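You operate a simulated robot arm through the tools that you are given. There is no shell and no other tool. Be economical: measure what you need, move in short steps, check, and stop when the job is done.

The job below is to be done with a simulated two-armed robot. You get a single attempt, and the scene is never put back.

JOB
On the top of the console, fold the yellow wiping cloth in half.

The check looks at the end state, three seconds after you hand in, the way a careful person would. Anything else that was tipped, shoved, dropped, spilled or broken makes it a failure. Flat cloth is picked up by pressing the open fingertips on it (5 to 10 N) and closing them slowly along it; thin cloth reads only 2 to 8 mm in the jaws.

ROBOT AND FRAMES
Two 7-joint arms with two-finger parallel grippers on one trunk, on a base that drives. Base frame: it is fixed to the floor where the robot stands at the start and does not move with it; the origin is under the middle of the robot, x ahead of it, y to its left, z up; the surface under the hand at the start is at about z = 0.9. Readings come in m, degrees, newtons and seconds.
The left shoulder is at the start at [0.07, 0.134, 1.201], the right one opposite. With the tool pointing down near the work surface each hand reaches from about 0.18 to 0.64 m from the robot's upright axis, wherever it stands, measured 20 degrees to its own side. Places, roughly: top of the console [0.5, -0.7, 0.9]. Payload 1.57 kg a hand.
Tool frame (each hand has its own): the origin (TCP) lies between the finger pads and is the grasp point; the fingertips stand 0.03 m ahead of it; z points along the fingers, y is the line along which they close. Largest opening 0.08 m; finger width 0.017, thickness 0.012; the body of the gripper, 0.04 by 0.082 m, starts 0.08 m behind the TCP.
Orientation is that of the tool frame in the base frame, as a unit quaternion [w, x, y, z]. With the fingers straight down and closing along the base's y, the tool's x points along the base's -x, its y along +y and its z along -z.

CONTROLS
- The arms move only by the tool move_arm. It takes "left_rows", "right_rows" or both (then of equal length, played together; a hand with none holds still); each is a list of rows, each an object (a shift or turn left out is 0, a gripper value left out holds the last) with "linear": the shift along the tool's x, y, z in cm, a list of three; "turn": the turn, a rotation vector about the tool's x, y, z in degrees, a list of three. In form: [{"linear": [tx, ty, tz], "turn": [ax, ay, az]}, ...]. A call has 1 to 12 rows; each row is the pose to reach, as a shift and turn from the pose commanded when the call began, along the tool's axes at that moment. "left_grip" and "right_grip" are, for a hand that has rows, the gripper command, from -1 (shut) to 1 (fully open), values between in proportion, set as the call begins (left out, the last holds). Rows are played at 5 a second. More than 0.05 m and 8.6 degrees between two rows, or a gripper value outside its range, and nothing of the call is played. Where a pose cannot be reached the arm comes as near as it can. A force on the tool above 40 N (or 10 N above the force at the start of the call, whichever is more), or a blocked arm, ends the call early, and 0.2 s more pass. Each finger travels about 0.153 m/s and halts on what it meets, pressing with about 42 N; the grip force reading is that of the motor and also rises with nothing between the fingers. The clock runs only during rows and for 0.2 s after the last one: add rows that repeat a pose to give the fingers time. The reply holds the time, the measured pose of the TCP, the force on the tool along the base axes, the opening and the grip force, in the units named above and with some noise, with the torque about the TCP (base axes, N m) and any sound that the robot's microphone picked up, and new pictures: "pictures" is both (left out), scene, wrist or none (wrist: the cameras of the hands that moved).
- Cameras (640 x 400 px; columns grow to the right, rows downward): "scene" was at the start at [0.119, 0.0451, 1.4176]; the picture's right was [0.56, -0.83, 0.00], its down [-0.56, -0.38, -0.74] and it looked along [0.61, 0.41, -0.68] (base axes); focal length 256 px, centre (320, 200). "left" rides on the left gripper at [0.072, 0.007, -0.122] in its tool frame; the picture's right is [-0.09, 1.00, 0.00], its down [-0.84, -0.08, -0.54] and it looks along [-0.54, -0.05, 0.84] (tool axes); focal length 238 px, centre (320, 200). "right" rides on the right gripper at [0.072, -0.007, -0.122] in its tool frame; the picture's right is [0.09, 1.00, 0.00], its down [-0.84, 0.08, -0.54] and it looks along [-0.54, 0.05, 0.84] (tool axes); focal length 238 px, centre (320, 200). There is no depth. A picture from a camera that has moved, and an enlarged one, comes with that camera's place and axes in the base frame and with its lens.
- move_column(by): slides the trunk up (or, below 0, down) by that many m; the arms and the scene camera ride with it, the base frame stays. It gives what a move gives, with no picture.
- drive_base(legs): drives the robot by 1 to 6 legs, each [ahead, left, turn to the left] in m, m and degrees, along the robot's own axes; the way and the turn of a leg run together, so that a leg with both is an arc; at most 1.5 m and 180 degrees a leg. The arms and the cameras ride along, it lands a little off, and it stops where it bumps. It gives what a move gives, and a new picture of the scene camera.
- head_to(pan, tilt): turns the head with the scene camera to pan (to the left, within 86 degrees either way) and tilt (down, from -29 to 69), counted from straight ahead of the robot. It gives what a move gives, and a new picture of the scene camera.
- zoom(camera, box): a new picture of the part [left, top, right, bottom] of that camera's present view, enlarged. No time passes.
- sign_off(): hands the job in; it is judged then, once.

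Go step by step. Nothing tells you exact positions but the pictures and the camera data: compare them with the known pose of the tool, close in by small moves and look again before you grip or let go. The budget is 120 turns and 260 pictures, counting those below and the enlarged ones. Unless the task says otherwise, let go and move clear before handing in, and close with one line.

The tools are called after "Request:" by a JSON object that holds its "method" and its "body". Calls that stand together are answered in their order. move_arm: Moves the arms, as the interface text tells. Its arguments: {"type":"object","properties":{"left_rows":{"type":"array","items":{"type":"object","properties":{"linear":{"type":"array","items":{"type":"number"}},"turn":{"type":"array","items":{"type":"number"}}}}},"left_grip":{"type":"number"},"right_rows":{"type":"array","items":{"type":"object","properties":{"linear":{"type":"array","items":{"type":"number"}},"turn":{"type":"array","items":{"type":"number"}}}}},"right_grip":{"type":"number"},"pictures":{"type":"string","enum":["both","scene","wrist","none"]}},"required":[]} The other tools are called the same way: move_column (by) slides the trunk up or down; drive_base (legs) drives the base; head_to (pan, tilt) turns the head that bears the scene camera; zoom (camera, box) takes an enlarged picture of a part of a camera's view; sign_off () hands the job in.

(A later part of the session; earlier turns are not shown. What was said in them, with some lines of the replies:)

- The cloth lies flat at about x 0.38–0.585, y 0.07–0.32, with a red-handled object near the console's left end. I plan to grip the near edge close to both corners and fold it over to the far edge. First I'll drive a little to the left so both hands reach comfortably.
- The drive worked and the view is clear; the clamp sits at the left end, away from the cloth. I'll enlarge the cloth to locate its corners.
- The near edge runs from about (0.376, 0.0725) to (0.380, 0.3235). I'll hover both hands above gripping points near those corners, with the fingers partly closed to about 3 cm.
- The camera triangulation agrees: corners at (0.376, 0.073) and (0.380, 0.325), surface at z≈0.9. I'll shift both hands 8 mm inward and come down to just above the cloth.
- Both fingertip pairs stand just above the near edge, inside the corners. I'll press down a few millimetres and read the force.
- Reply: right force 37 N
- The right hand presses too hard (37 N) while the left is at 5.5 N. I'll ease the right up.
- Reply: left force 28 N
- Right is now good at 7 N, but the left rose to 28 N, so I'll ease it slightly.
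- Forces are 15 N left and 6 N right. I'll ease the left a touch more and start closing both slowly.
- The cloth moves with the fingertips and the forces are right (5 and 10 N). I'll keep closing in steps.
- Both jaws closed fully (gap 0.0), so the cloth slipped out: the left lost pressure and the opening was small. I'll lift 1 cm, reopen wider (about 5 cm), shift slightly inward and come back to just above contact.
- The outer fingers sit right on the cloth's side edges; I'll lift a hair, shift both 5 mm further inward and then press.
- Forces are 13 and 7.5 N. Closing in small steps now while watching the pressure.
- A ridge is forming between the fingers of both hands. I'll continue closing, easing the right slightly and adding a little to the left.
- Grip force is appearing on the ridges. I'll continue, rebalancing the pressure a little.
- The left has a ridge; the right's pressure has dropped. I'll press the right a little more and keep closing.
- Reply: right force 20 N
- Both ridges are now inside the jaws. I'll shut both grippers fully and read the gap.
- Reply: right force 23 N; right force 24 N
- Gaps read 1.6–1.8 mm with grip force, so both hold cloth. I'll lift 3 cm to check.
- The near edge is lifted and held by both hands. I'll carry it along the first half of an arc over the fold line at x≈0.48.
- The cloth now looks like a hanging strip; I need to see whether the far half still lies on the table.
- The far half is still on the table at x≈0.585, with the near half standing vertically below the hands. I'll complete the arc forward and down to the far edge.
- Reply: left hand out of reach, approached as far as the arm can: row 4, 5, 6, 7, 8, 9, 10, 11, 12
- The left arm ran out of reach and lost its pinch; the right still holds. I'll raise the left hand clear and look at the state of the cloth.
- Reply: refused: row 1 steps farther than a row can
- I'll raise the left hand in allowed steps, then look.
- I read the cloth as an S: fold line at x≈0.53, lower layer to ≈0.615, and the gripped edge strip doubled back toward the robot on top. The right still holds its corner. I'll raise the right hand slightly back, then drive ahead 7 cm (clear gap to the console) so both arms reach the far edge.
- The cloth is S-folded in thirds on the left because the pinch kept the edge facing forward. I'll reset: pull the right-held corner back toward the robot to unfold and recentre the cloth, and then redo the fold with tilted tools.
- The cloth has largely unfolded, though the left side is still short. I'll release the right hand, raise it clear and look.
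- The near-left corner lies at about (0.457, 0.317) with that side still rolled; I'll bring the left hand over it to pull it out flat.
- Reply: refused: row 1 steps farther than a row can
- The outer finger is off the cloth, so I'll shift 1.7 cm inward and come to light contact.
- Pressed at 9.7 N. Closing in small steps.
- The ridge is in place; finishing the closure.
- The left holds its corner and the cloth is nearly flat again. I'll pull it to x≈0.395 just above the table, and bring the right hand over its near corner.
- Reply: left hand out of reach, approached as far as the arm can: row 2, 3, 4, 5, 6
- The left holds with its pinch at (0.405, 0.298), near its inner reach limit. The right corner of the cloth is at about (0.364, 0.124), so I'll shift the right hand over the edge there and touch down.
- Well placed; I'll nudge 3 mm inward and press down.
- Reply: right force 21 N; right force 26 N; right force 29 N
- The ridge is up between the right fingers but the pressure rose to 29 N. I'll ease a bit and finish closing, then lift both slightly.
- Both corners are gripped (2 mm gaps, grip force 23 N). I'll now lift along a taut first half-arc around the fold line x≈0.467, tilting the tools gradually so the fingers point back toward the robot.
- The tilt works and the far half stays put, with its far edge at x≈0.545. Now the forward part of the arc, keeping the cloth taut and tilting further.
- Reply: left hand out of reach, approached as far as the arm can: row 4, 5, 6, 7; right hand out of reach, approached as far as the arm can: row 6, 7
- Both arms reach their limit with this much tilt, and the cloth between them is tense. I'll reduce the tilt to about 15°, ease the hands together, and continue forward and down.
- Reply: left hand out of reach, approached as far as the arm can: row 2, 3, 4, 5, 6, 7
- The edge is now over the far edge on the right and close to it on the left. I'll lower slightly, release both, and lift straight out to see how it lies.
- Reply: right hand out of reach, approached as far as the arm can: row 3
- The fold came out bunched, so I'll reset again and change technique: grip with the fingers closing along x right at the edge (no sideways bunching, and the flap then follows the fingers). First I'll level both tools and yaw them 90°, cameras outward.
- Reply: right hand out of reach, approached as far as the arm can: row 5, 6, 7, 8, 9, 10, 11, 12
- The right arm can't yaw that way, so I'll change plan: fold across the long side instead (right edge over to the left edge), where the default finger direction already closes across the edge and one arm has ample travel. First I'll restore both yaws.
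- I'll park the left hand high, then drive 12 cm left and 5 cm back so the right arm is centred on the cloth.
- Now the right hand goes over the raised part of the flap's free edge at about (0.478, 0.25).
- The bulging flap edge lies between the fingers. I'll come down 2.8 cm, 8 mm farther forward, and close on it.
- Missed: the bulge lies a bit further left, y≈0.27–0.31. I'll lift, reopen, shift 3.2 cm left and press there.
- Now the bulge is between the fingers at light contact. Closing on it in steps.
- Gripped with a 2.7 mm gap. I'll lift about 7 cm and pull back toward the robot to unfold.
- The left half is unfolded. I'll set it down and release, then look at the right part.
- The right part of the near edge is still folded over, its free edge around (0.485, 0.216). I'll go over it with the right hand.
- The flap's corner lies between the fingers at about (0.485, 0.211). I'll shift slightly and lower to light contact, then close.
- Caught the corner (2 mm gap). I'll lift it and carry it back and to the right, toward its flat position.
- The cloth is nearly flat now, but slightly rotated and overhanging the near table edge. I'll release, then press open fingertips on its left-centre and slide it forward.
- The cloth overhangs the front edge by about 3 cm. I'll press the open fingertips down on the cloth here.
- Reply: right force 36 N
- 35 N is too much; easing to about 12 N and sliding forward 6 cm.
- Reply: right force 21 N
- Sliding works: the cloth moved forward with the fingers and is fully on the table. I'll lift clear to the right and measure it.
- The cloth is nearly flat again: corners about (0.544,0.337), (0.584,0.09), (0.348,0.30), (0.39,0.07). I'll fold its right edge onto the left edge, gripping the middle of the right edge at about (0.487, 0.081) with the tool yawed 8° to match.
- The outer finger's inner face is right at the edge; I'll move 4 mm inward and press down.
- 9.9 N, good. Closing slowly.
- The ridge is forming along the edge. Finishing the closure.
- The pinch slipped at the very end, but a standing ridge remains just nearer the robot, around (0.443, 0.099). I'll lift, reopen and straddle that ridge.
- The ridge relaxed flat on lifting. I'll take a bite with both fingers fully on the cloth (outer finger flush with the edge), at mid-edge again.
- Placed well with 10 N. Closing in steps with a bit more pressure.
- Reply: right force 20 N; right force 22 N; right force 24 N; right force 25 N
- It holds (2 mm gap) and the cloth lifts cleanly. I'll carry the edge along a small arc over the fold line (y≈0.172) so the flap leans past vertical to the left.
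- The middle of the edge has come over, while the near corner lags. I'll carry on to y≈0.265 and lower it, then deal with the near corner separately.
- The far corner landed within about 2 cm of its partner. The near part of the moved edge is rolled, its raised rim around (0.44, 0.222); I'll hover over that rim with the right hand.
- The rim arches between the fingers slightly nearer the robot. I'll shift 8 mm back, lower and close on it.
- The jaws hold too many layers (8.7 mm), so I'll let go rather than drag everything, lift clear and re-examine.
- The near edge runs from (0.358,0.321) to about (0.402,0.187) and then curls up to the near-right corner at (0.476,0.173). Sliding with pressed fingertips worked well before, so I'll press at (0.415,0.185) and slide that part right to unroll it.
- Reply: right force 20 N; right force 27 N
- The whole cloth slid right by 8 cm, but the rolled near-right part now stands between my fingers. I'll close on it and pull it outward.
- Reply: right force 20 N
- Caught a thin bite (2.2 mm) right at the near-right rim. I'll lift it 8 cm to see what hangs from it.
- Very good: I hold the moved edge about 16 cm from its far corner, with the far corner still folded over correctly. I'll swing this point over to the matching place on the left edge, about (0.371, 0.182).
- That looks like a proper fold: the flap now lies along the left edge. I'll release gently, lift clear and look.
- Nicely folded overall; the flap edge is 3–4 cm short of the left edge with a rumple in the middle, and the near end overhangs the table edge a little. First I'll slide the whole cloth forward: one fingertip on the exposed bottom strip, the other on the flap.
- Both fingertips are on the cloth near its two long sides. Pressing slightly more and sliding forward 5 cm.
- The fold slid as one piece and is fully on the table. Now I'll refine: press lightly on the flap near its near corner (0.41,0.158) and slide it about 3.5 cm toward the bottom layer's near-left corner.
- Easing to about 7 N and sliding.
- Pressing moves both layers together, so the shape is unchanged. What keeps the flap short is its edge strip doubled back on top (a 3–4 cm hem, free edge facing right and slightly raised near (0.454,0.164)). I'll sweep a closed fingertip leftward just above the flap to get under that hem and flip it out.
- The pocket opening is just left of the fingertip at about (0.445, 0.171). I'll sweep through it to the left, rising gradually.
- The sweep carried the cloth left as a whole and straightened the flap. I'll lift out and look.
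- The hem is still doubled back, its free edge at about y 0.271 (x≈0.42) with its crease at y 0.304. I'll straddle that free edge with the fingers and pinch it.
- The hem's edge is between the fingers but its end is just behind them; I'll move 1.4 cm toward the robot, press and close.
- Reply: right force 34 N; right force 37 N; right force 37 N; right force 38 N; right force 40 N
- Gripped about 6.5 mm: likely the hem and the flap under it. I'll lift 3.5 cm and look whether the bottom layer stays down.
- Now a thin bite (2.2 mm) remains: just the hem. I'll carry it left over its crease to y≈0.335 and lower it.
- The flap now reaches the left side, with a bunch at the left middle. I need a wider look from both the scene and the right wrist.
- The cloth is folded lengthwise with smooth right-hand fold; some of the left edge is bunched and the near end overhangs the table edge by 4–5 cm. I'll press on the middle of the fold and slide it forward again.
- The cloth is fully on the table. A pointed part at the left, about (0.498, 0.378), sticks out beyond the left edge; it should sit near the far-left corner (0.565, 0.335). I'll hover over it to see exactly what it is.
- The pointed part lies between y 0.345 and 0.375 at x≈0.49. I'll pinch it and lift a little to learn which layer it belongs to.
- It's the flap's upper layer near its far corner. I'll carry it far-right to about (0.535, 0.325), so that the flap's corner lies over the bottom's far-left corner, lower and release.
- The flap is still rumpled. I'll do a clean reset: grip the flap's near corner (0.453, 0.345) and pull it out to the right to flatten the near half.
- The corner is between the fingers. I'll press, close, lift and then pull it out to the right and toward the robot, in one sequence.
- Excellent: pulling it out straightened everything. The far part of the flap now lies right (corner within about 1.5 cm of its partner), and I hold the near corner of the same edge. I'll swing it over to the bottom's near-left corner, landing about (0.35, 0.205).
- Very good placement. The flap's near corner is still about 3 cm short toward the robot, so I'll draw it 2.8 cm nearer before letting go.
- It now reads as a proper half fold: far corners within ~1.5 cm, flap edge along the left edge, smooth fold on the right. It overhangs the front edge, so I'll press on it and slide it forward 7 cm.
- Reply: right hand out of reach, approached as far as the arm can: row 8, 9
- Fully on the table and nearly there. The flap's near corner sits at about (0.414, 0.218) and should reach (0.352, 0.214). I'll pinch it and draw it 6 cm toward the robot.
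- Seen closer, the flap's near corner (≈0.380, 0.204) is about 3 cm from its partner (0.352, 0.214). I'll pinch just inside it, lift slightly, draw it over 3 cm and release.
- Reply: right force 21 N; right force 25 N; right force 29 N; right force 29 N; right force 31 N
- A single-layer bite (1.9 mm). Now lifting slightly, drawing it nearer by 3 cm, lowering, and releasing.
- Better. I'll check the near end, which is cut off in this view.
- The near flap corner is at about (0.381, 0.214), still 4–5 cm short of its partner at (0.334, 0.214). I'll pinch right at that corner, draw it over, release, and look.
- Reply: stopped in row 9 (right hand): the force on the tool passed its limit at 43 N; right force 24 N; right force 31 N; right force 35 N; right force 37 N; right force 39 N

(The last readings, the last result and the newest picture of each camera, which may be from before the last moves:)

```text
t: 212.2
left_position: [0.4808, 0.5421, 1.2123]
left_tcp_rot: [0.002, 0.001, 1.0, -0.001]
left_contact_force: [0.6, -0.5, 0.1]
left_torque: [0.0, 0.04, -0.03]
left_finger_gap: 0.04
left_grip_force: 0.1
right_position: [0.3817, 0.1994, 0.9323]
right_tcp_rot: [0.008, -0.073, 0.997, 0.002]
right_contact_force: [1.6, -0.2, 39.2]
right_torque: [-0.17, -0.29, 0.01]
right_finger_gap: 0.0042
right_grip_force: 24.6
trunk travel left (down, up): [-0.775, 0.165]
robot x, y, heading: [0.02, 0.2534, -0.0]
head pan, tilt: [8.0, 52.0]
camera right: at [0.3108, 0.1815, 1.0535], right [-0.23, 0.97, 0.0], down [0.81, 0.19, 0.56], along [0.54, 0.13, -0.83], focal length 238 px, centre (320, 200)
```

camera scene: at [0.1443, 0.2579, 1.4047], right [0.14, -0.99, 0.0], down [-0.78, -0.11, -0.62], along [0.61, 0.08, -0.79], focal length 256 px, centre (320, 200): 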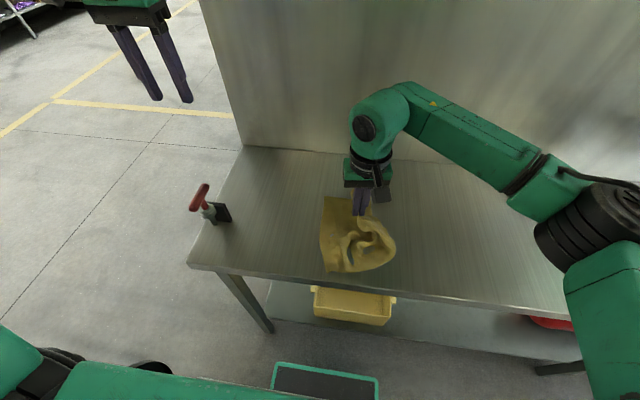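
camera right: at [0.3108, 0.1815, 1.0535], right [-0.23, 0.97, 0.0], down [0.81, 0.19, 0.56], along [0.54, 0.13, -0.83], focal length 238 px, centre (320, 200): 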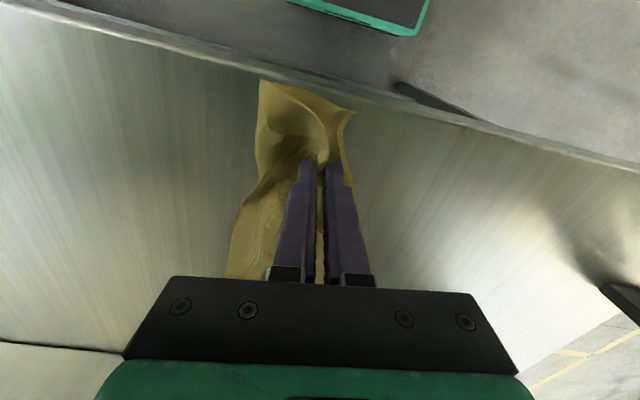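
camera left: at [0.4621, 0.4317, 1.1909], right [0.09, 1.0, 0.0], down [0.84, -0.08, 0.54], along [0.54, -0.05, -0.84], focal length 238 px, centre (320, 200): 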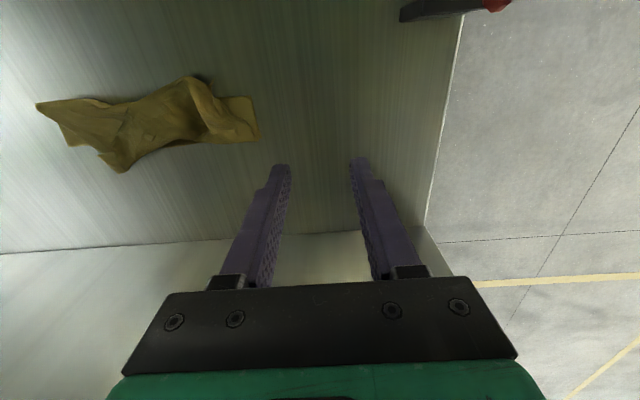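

The bite is 4.2 mm, perhaps two layers too many. I'll lift 3 cm and check what comes along.

Request:
{"method": "move_arm", "body": {"right_rows": [{"linear": [0, 0, -1]}, {"linear": [0, 0, -2]}, {"linear": [0, 0, -3.5]}, {"linear": [0, 0, -3.5]}], "pictures": "wrist"}}

Request:
{"method": "zoom", "body": {"camera": "scene", "box": [312, 195, 424, 305]}}

```text
t: 213.2
left_position: [0.4868, 0.5417, 1.2103]
left_tcp_rot: [-0.001, 0.001, 1.0, 0.0]
left_contact_force: [0.4, -0.4, 0.9]
left_torque: [0.05, 0.0, -0.01]
left_finger_gap: 0.04
left_grip_force: 0.1
right_position: [0.385, 0.1994, 0.9644]
right_tcp_rot: [0.005, -0.072, 0.997, 0.003]
right_contact_force: [0.0, 0.2, 0.4]
right_torque: [0.04, -0.01, 0.0]
right_finger_gap: 0.0022
right_grip_force: 23.6
trunk travel left (down, up): [-0.775, 0.165]
robot x, y, heading: [0.0155, 0.2498, -0.2]
head pan, tilt: [8.0, 52.0]
camera right: at [0.315, 0.181, 1.0862], right [-0.24, 0.97, 0.0], down [0.81, 0.2, 0.55], along [0.53, 0.13, -0.84], focal length 238 px, centre (320, 200)
```

right: 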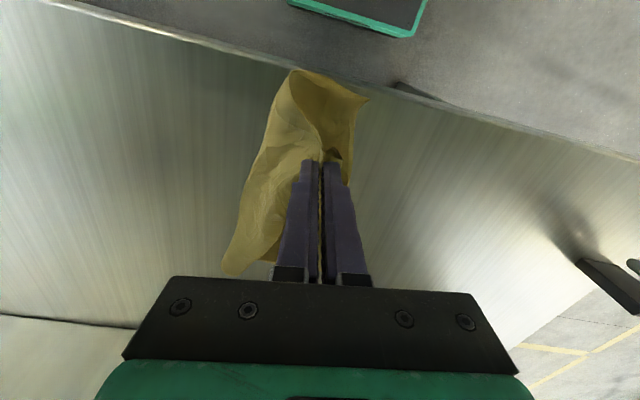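

```text
3.64 times, centred on (368, 250) of scene
camera zoom: at [0.1452, 0.258, 1.4046], right [0.14, -0.99, 0.0], down [-0.78, -0.11, -0.62], along [0.61, 0.08, -0.79], focal length 929 px, centre (146, 18)
```

zoom: 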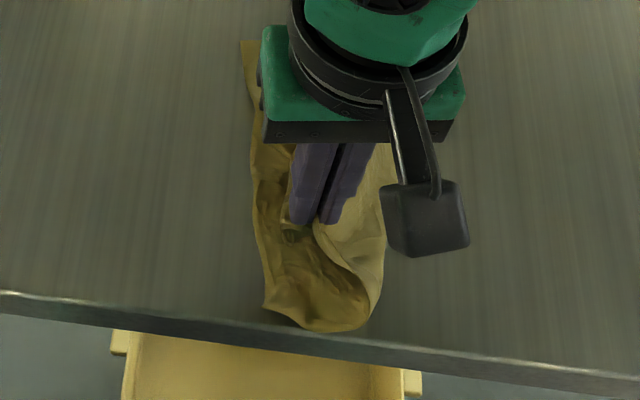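

Now only the flap corner is held (2.2 mm) and the bottom layer stays down. I'll lay it toward the near-left corner at (0.356, 0.207), release and retreat.

Request:
{"method": "move_arm", "body": {"right_rows": [{"linear": [0.6, 0.3, -0.8]}, {"linear": [1.4, 0.6, -1]}, {"linear": [2.3, 0.9, -0.6]}, {"linear": [2.9, 1.2, 0.6]}, {"linear": [2.9, 1.2, 1.8]}, {"linear": [2.9, 1.2, 2.6]}, {"linear": [2.9, 1.2, 2.6]}], "pictures": "none"}}

Request:
{"method": "move_arm", "body": {"right_rows": [{"linear": [0, 0, 0]}, {"linear": [0, 0, 0]}, {"linear": [0, 0, 0]}], "right_grip": -0.4, "pictures": "none"}}

Request:
{"method": "move_arm", "body": {"right_rows": [{"linear": [0, 0, -4]}, {"linear": [0, 0, -8]}, {"linear": [0, -4, -10]}, {"linear": [-1, -8, -10]}, {"linear": [-2, -12, -10]}, {"linear": [-3, -16, -10]}, {"linear": [-3, -20, -10]}, {"linear": [-3, -20, -10]}], "pictures": "none"}}

Request:
{"method": "zoom", "body": {"camera": "scene", "box": [312, 195, 424, 305]}}

```text
t: 214.8
left_position: [0.4856, 0.5417, 1.211]
left_tcp_rot: [0.0, 0.001, 1.0, 0.0]
left_contact_force: [-0.4, -0.7, 0.7]
left_torque: [0.02, -0.01, 0.0]
left_finger_gap: 0.0398
left_grip_force: 0.0
right_position: [0.354, 0.2068, 0.9377]
right_tcp_rot: [0.004, -0.073, 0.997, 0.001]
right_contact_force: [0.3, -0.3, 0.1]
right_torque: [0.03, 0.01, -0.01]
right_finger_gap: 0.0019
right_grip_force: 24.0
trunk travel left (down, up): [-0.775, 0.165]
robot x, y, heading: [0.0215, 0.2496, -0.4]
head pan, tilt: [8.0, 52.0]
```

```text
t: 215.6
left_position: [0.4846, 0.5425, 1.2112]
left_tcp_rot: [0.001, 0.001, 1.0, 0.0]
left_contact_force: [1.1, 0.4, -1.1]
left_torque: [0.01, 0.02, 0.01]
left_finger_gap: 0.04
left_grip_force: 0.1
right_position: [0.3546, 0.2062, 0.939]
right_tcp_rot: [0.004, -0.072, 0.997, 0.002]
right_contact_force: [-0.2, -0.1, -0.6]
right_torque: [0.02, 0.02, -0.01]
right_finger_gap: 0.0242
right_grip_force: 0.1
trunk travel left (down, up): [-0.775, 0.165]
robot x, y, heading: [0.0239, 0.2487, -0.1]
head pan, tilt: [8.0, 52.0]
```

```text
t: 217.4
left_position: [0.4865, 0.5435, 1.2106]
left_tcp_rot: [0.0, 0.001, 1.0, 0.0]
left_contact_force: [0.1, 0.2, 0.6]
left_torque: [-0.01, -0.04, 0.0]
left_finger_gap: 0.04
left_grip_force: 0.0
right_position: [0.4126, 0.0122, 1.0404]
right_tcp_rot: [0.004, -0.072, 0.997, 0.001]
right_contact_force: [0.3, 0.0, -0.1]
right_torque: [-0.03, -0.02, 0.0]
right_finger_gap: 0.0239
right_grip_force: 0.1
trunk travel left (down, up): [-0.775, 0.165]
robot x, y, heading: [0.0212, 0.2495, 0.1]
head pan, tilt: [8.0, 52.0]
```

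```text
3.64 times, centred on (368, 250) of scene
camera zoom: at [0.1445, 0.2591, 1.4047], right [0.14, -0.99, 0.0], down [-0.78, -0.11, -0.62], along [0.61, 0.08, -0.79], focal length 929 px, centre (146, 18)
```

zoom: 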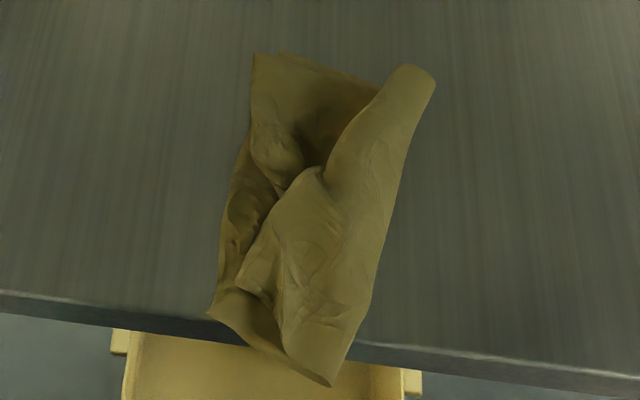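

Both corner pairs now match within about 2 cm (far ones within 1 cm). The near end overhangs the front edge again by ~3 cm, so one last slide forward.

Request:
{"method": "move_arm", "body": {"right_rows": [{"linear": [-0.2, 4.5, 0]}, {"linear": [-0.3, 9, 0.5]}, {"linear": [-0.5, 13.5, 1.5]}, {"linear": [-0.7, 18, 3.5]}, {"linear": [-0.7, 18.6, 6.5]}, {"linear": [-0.7, 18.6, 9]}, {"linear": [-0.7, 18.6, 10.4]}, {"linear": [-0.7, 18.6, 10.85]}, {"linear": [-0.7, 18.6, 10.9]}], "right_grip": 0.5, "pictures": "none"}}

Request:
{"method": "move_arm", "body": {"right_rows": [{"linear": [-0.5, -0.05, 0]}, {"linear": [-1.3, -0.15, 0]}, {"linear": [-2.2, -0.3, 0]}, {"linear": [-3.1, -0.45, 0]}, {"linear": [-4, -0.55, 0]}, {"linear": [-4.9, -0.7, 0]}, {"linear": [-5.8, -0.85, 0]}, {"linear": [-6.5, -1, 0]}, {"linear": [-6.5, -1, 0]}], "pictures": "none"}}

Request:
{"method": "move_arm", "body": {"right_rows": [{"linear": [0, 0, -4]}, {"linear": [0, 0, -8]}, {"linear": [0, -4, -10]}, {"linear": [0, -8, -10]}, {"linear": [0, -12, -10]}, {"linear": [0, -16, -10]}, {"linear": [0, -20, -10]}, {"linear": [0, -20, -10]}], "pictures": "none"}}

Request:
{"method": "zoom", "body": {"camera": "scene", "box": [296, 170, 440, 270]}}

```text
t: 219.4
left_position: [0.4845, 0.5414, 1.2114]
left_tcp_rot: [0.001, 0.001, 1.0, 0.0]
left_contact_force: [0.5, -0.5, -0.6]
left_torque: [0.02, -0.02, 0.0]
left_finger_gap: 0.04
left_grip_force: 0.1
right_position: [0.3921, 0.2001, 0.9319]
right_tcp_rot: [0.006, -0.073, 0.997, 0.003]
right_contact_force: [2.4, -0.8, 20.8]
right_torque: [0.51, 0.16, -0.07]
right_finger_gap: 0.0593
right_grip_force: 0.0
trunk travel left (down, up): [-0.775, 0.165]
robot x, y, heading: [0.0203, 0.2484, -0.3]
head pan, tilt: [8.0, 52.0]
```

```text
t: 221.4
left_position: [0.483, 0.5419, 1.212]
left_tcp_rot: [0.002, 0.0, 1.0, 0.0]
left_contact_force: [-0.4, -0.5, -0.5]
left_torque: [0.02, 0.03, -0.01]
left_finger_gap: 0.0398
left_grip_force: 0.1
right_position: [0.4568, 0.1978, 0.9319]
right_tcp_rot: [0.006, -0.072, 0.997, 0.001]
right_contact_force: [-3.5, 0.6, 14.9]
right_torque: [0.43, 0.22, 0.05]
right_finger_gap: 0.0605
right_grip_force: 0.0
trunk travel left (down, up): [-0.775, 0.165]
robot x, y, heading: [0.0189, 0.2524, 0.1]
head pan, tilt: [8.0, 52.0]
```

```text
t: 223.2
left_position: [0.4864, 0.5422, 1.2099]
left_tcp_rot: [0.001, 0.001, 1.0, 0.001]
left_contact_force: [0.6, -0.1, -0.1]
left_torque: [-0.01, 0.02, 0.0]
left_finger_gap: 0.0402
left_grip_force: 0.1
right_position: [0.4881, 0.0004, 1.0306]
right_tcp_rot: [0.004, -0.071, 0.997, 0.002]
right_contact_force: [-0.3, 1.4, 1.2]
right_torque: [0.01, -0.03, 0.01]
right_finger_gap: 0.0598
right_grip_force: 0.0
trunk travel left (down, up): [-0.775, 0.165]
robot x, y, heading: [0.0168, 0.25, -0.0]
head pan, tilt: [8.0, 52.0]
```

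```text
4.00 times, centred on (368, 220) of scene
camera zoom: at [0.1444, 0.2591, 1.4047], right [0.14, -0.99, 0.0], down [-0.78, -0.11, -0.62], along [0.61, 0.08, -0.79], focal length 1022 px, centre (128, 120)
```

zoom: 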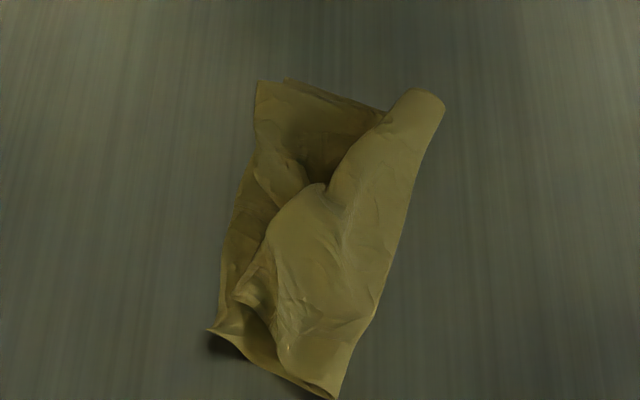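

The cloth is folded in half and completely on the console top. I'll pat the raised fold and lobe flat with gentle presses, then retreat.

Request:
{"method": "move_arm", "body": {"right_rows": [{"linear": [-1.5, 4, 0]}, {"linear": [-3, 8, 1]}, {"linear": [-4.5, 12, 2.5]}, {"linear": [-5.9, 14.9, 5]}, {"linear": [-5.9, 14.9, 7.5]}, {"linear": [-5.9, 14.9, 9.3]}, {"linear": [-5.9, 14.9, 9.9]}, {"linear": [-5.9, 14.9, 9.9]}, {"linear": [-5.9, 14.9, 7]}, {"linear": [-5.9, 14.9, 4]}], "right_grip": 0.3, "pictures": "none"}}

Request:
{"method": "move_arm", "body": {"right_rows": [{"linear": [3.5, 2, 0]}, {"linear": [6, 3.5, 0]}, {"linear": [8.1, 4.8, 1.5]}, {"linear": [8.1, 4.8, 4]}, {"linear": [8.1, 4.8, 5.4]}, {"linear": [8.1, 4.8, 5.9]}, {"linear": [8.1, 4.8, 5.9]}, {"linear": [8.1, 4.8, 3]}, {"linear": [8.1, 4.8, 0]}], "pictures": "none"}}

Request:
{"method": "move_arm", "body": {"right_rows": [{"linear": [0, 0, -4]}, {"linear": [0, -4, -6]}, {"linear": [0, -8, -6]}, {"linear": [0, -12, -6]}, {"linear": [0, -16, -6]}, {"linear": [0, -20, -6]}, {"linear": [0, -24, -6]}, {"linear": [0, -24, -6]}], "pictures": "none"}}

Request:
{"method": "zoom", "body": {"camera": "scene", "box": [296, 170, 440, 270]}}

```text
t: 225.4
left_position: [0.485, 0.5425, 1.2107]
left_tcp_rot: [0.001, 0.001, 1.0, 0.001]
left_contact_force: [-0.9, -0.2, -0.1]
left_torque: [-0.04, -0.04, 0.02]
left_finger_gap: 0.0399
left_grip_force: 0.1
right_position: [0.5247, 0.154, 0.9903]
right_tcp_rot: [0.004, -0.072, 0.997, 0.0]
right_contact_force: [0.1, -0.4, -0.1]
right_torque: [0.01, -0.04, -0.01]
right_finger_gap: 0.0519
right_grip_force: 0.1
trunk travel left (down, up): [-0.775, 0.165]
robot x, y, heading: [0.0216, 0.2473, -0.4]
head pan, tilt: [8.0, 52.0]
```

```text
t: 227.4
left_position: [0.4848, 0.5414, 1.2106]
left_tcp_rot: [0.002, 0.001, 1.0, 0.001]
left_contact_force: [0.2, 0.8, 0.7]
left_torque: [0.0, 0.01, -0.02]
left_finger_gap: 0.0399
left_grip_force: 0.0
right_position: [0.4369, 0.1921, 0.9894]
right_tcp_rot: [0.005, -0.072, 0.997, 0.001]
right_contact_force: [-0.8, 0.5, 1.3]
right_torque: [0.01, 0.0, 0.01]
right_finger_gap: 0.052
right_grip_force: 0.0
trunk travel left (down, up): [-0.775, 0.165]
robot x, y, heading: [0.0191, 0.249, -0.3]
head pan, tilt: [8.0, 52.0]
```

```text
t: 229.2
left_position: [0.4857, 0.5431, 1.2101]
left_tcp_rot: [0.001, 0.0, 1.0, 0.0]
left_contact_force: [-0.3, -0.5, -0.2]
left_torque: [-0.04, 0.05, 0.01]
left_finger_gap: 0.04
left_grip_force: 0.1
right_position: [0.4725, -0.0466, 1.0517]
right_tcp_rot: [0.004, -0.073, 0.997, 0.0]
right_contact_force: [-0.6, 0.4, 0.2]
right_torque: [-0.03, -0.01, -0.03]
right_finger_gap: 0.0522
right_grip_force: 0.0
trunk travel left (down, up): [-0.775, 0.165]
robot x, y, heading: [0.0232, 0.2531, -0.2]
head pan, tilt: [8.0, 52.0]
```

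```text
4.00 times, centred on (368, 220) of scene
camera zoom: at [0.1444, 0.2586, 1.4047], right [0.14, -0.99, 0.0], down [-0.78, -0.11, -0.62], along [0.61, 0.08, -0.79], focal length 1022 px, centre (128, 120)
```

zoom: 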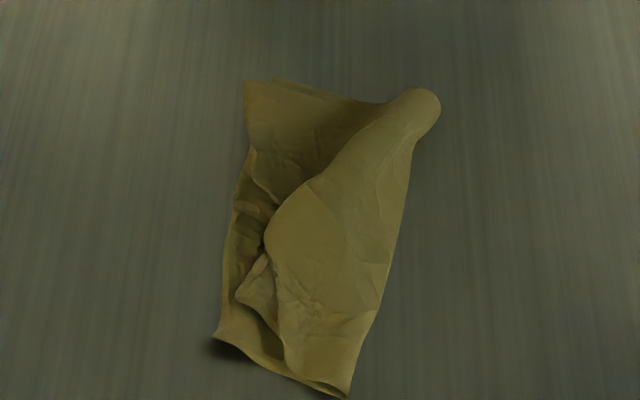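

The cloth lies folded in half on the console top: the far corners coincide, the near ones are within about 2 cm, and both hands are clear. The clamp and bin look untouched, so I'm handing in.

Request:
{"method": "sign_off", "body": {}}

```text
The job is handed in.
```

I folded the yellow cloth in half on the console top and handed the job in, but the fold is untidy. The far corners lie together, the near corners are about 2 cm apart, and a pleat remains in the middle of the flap.
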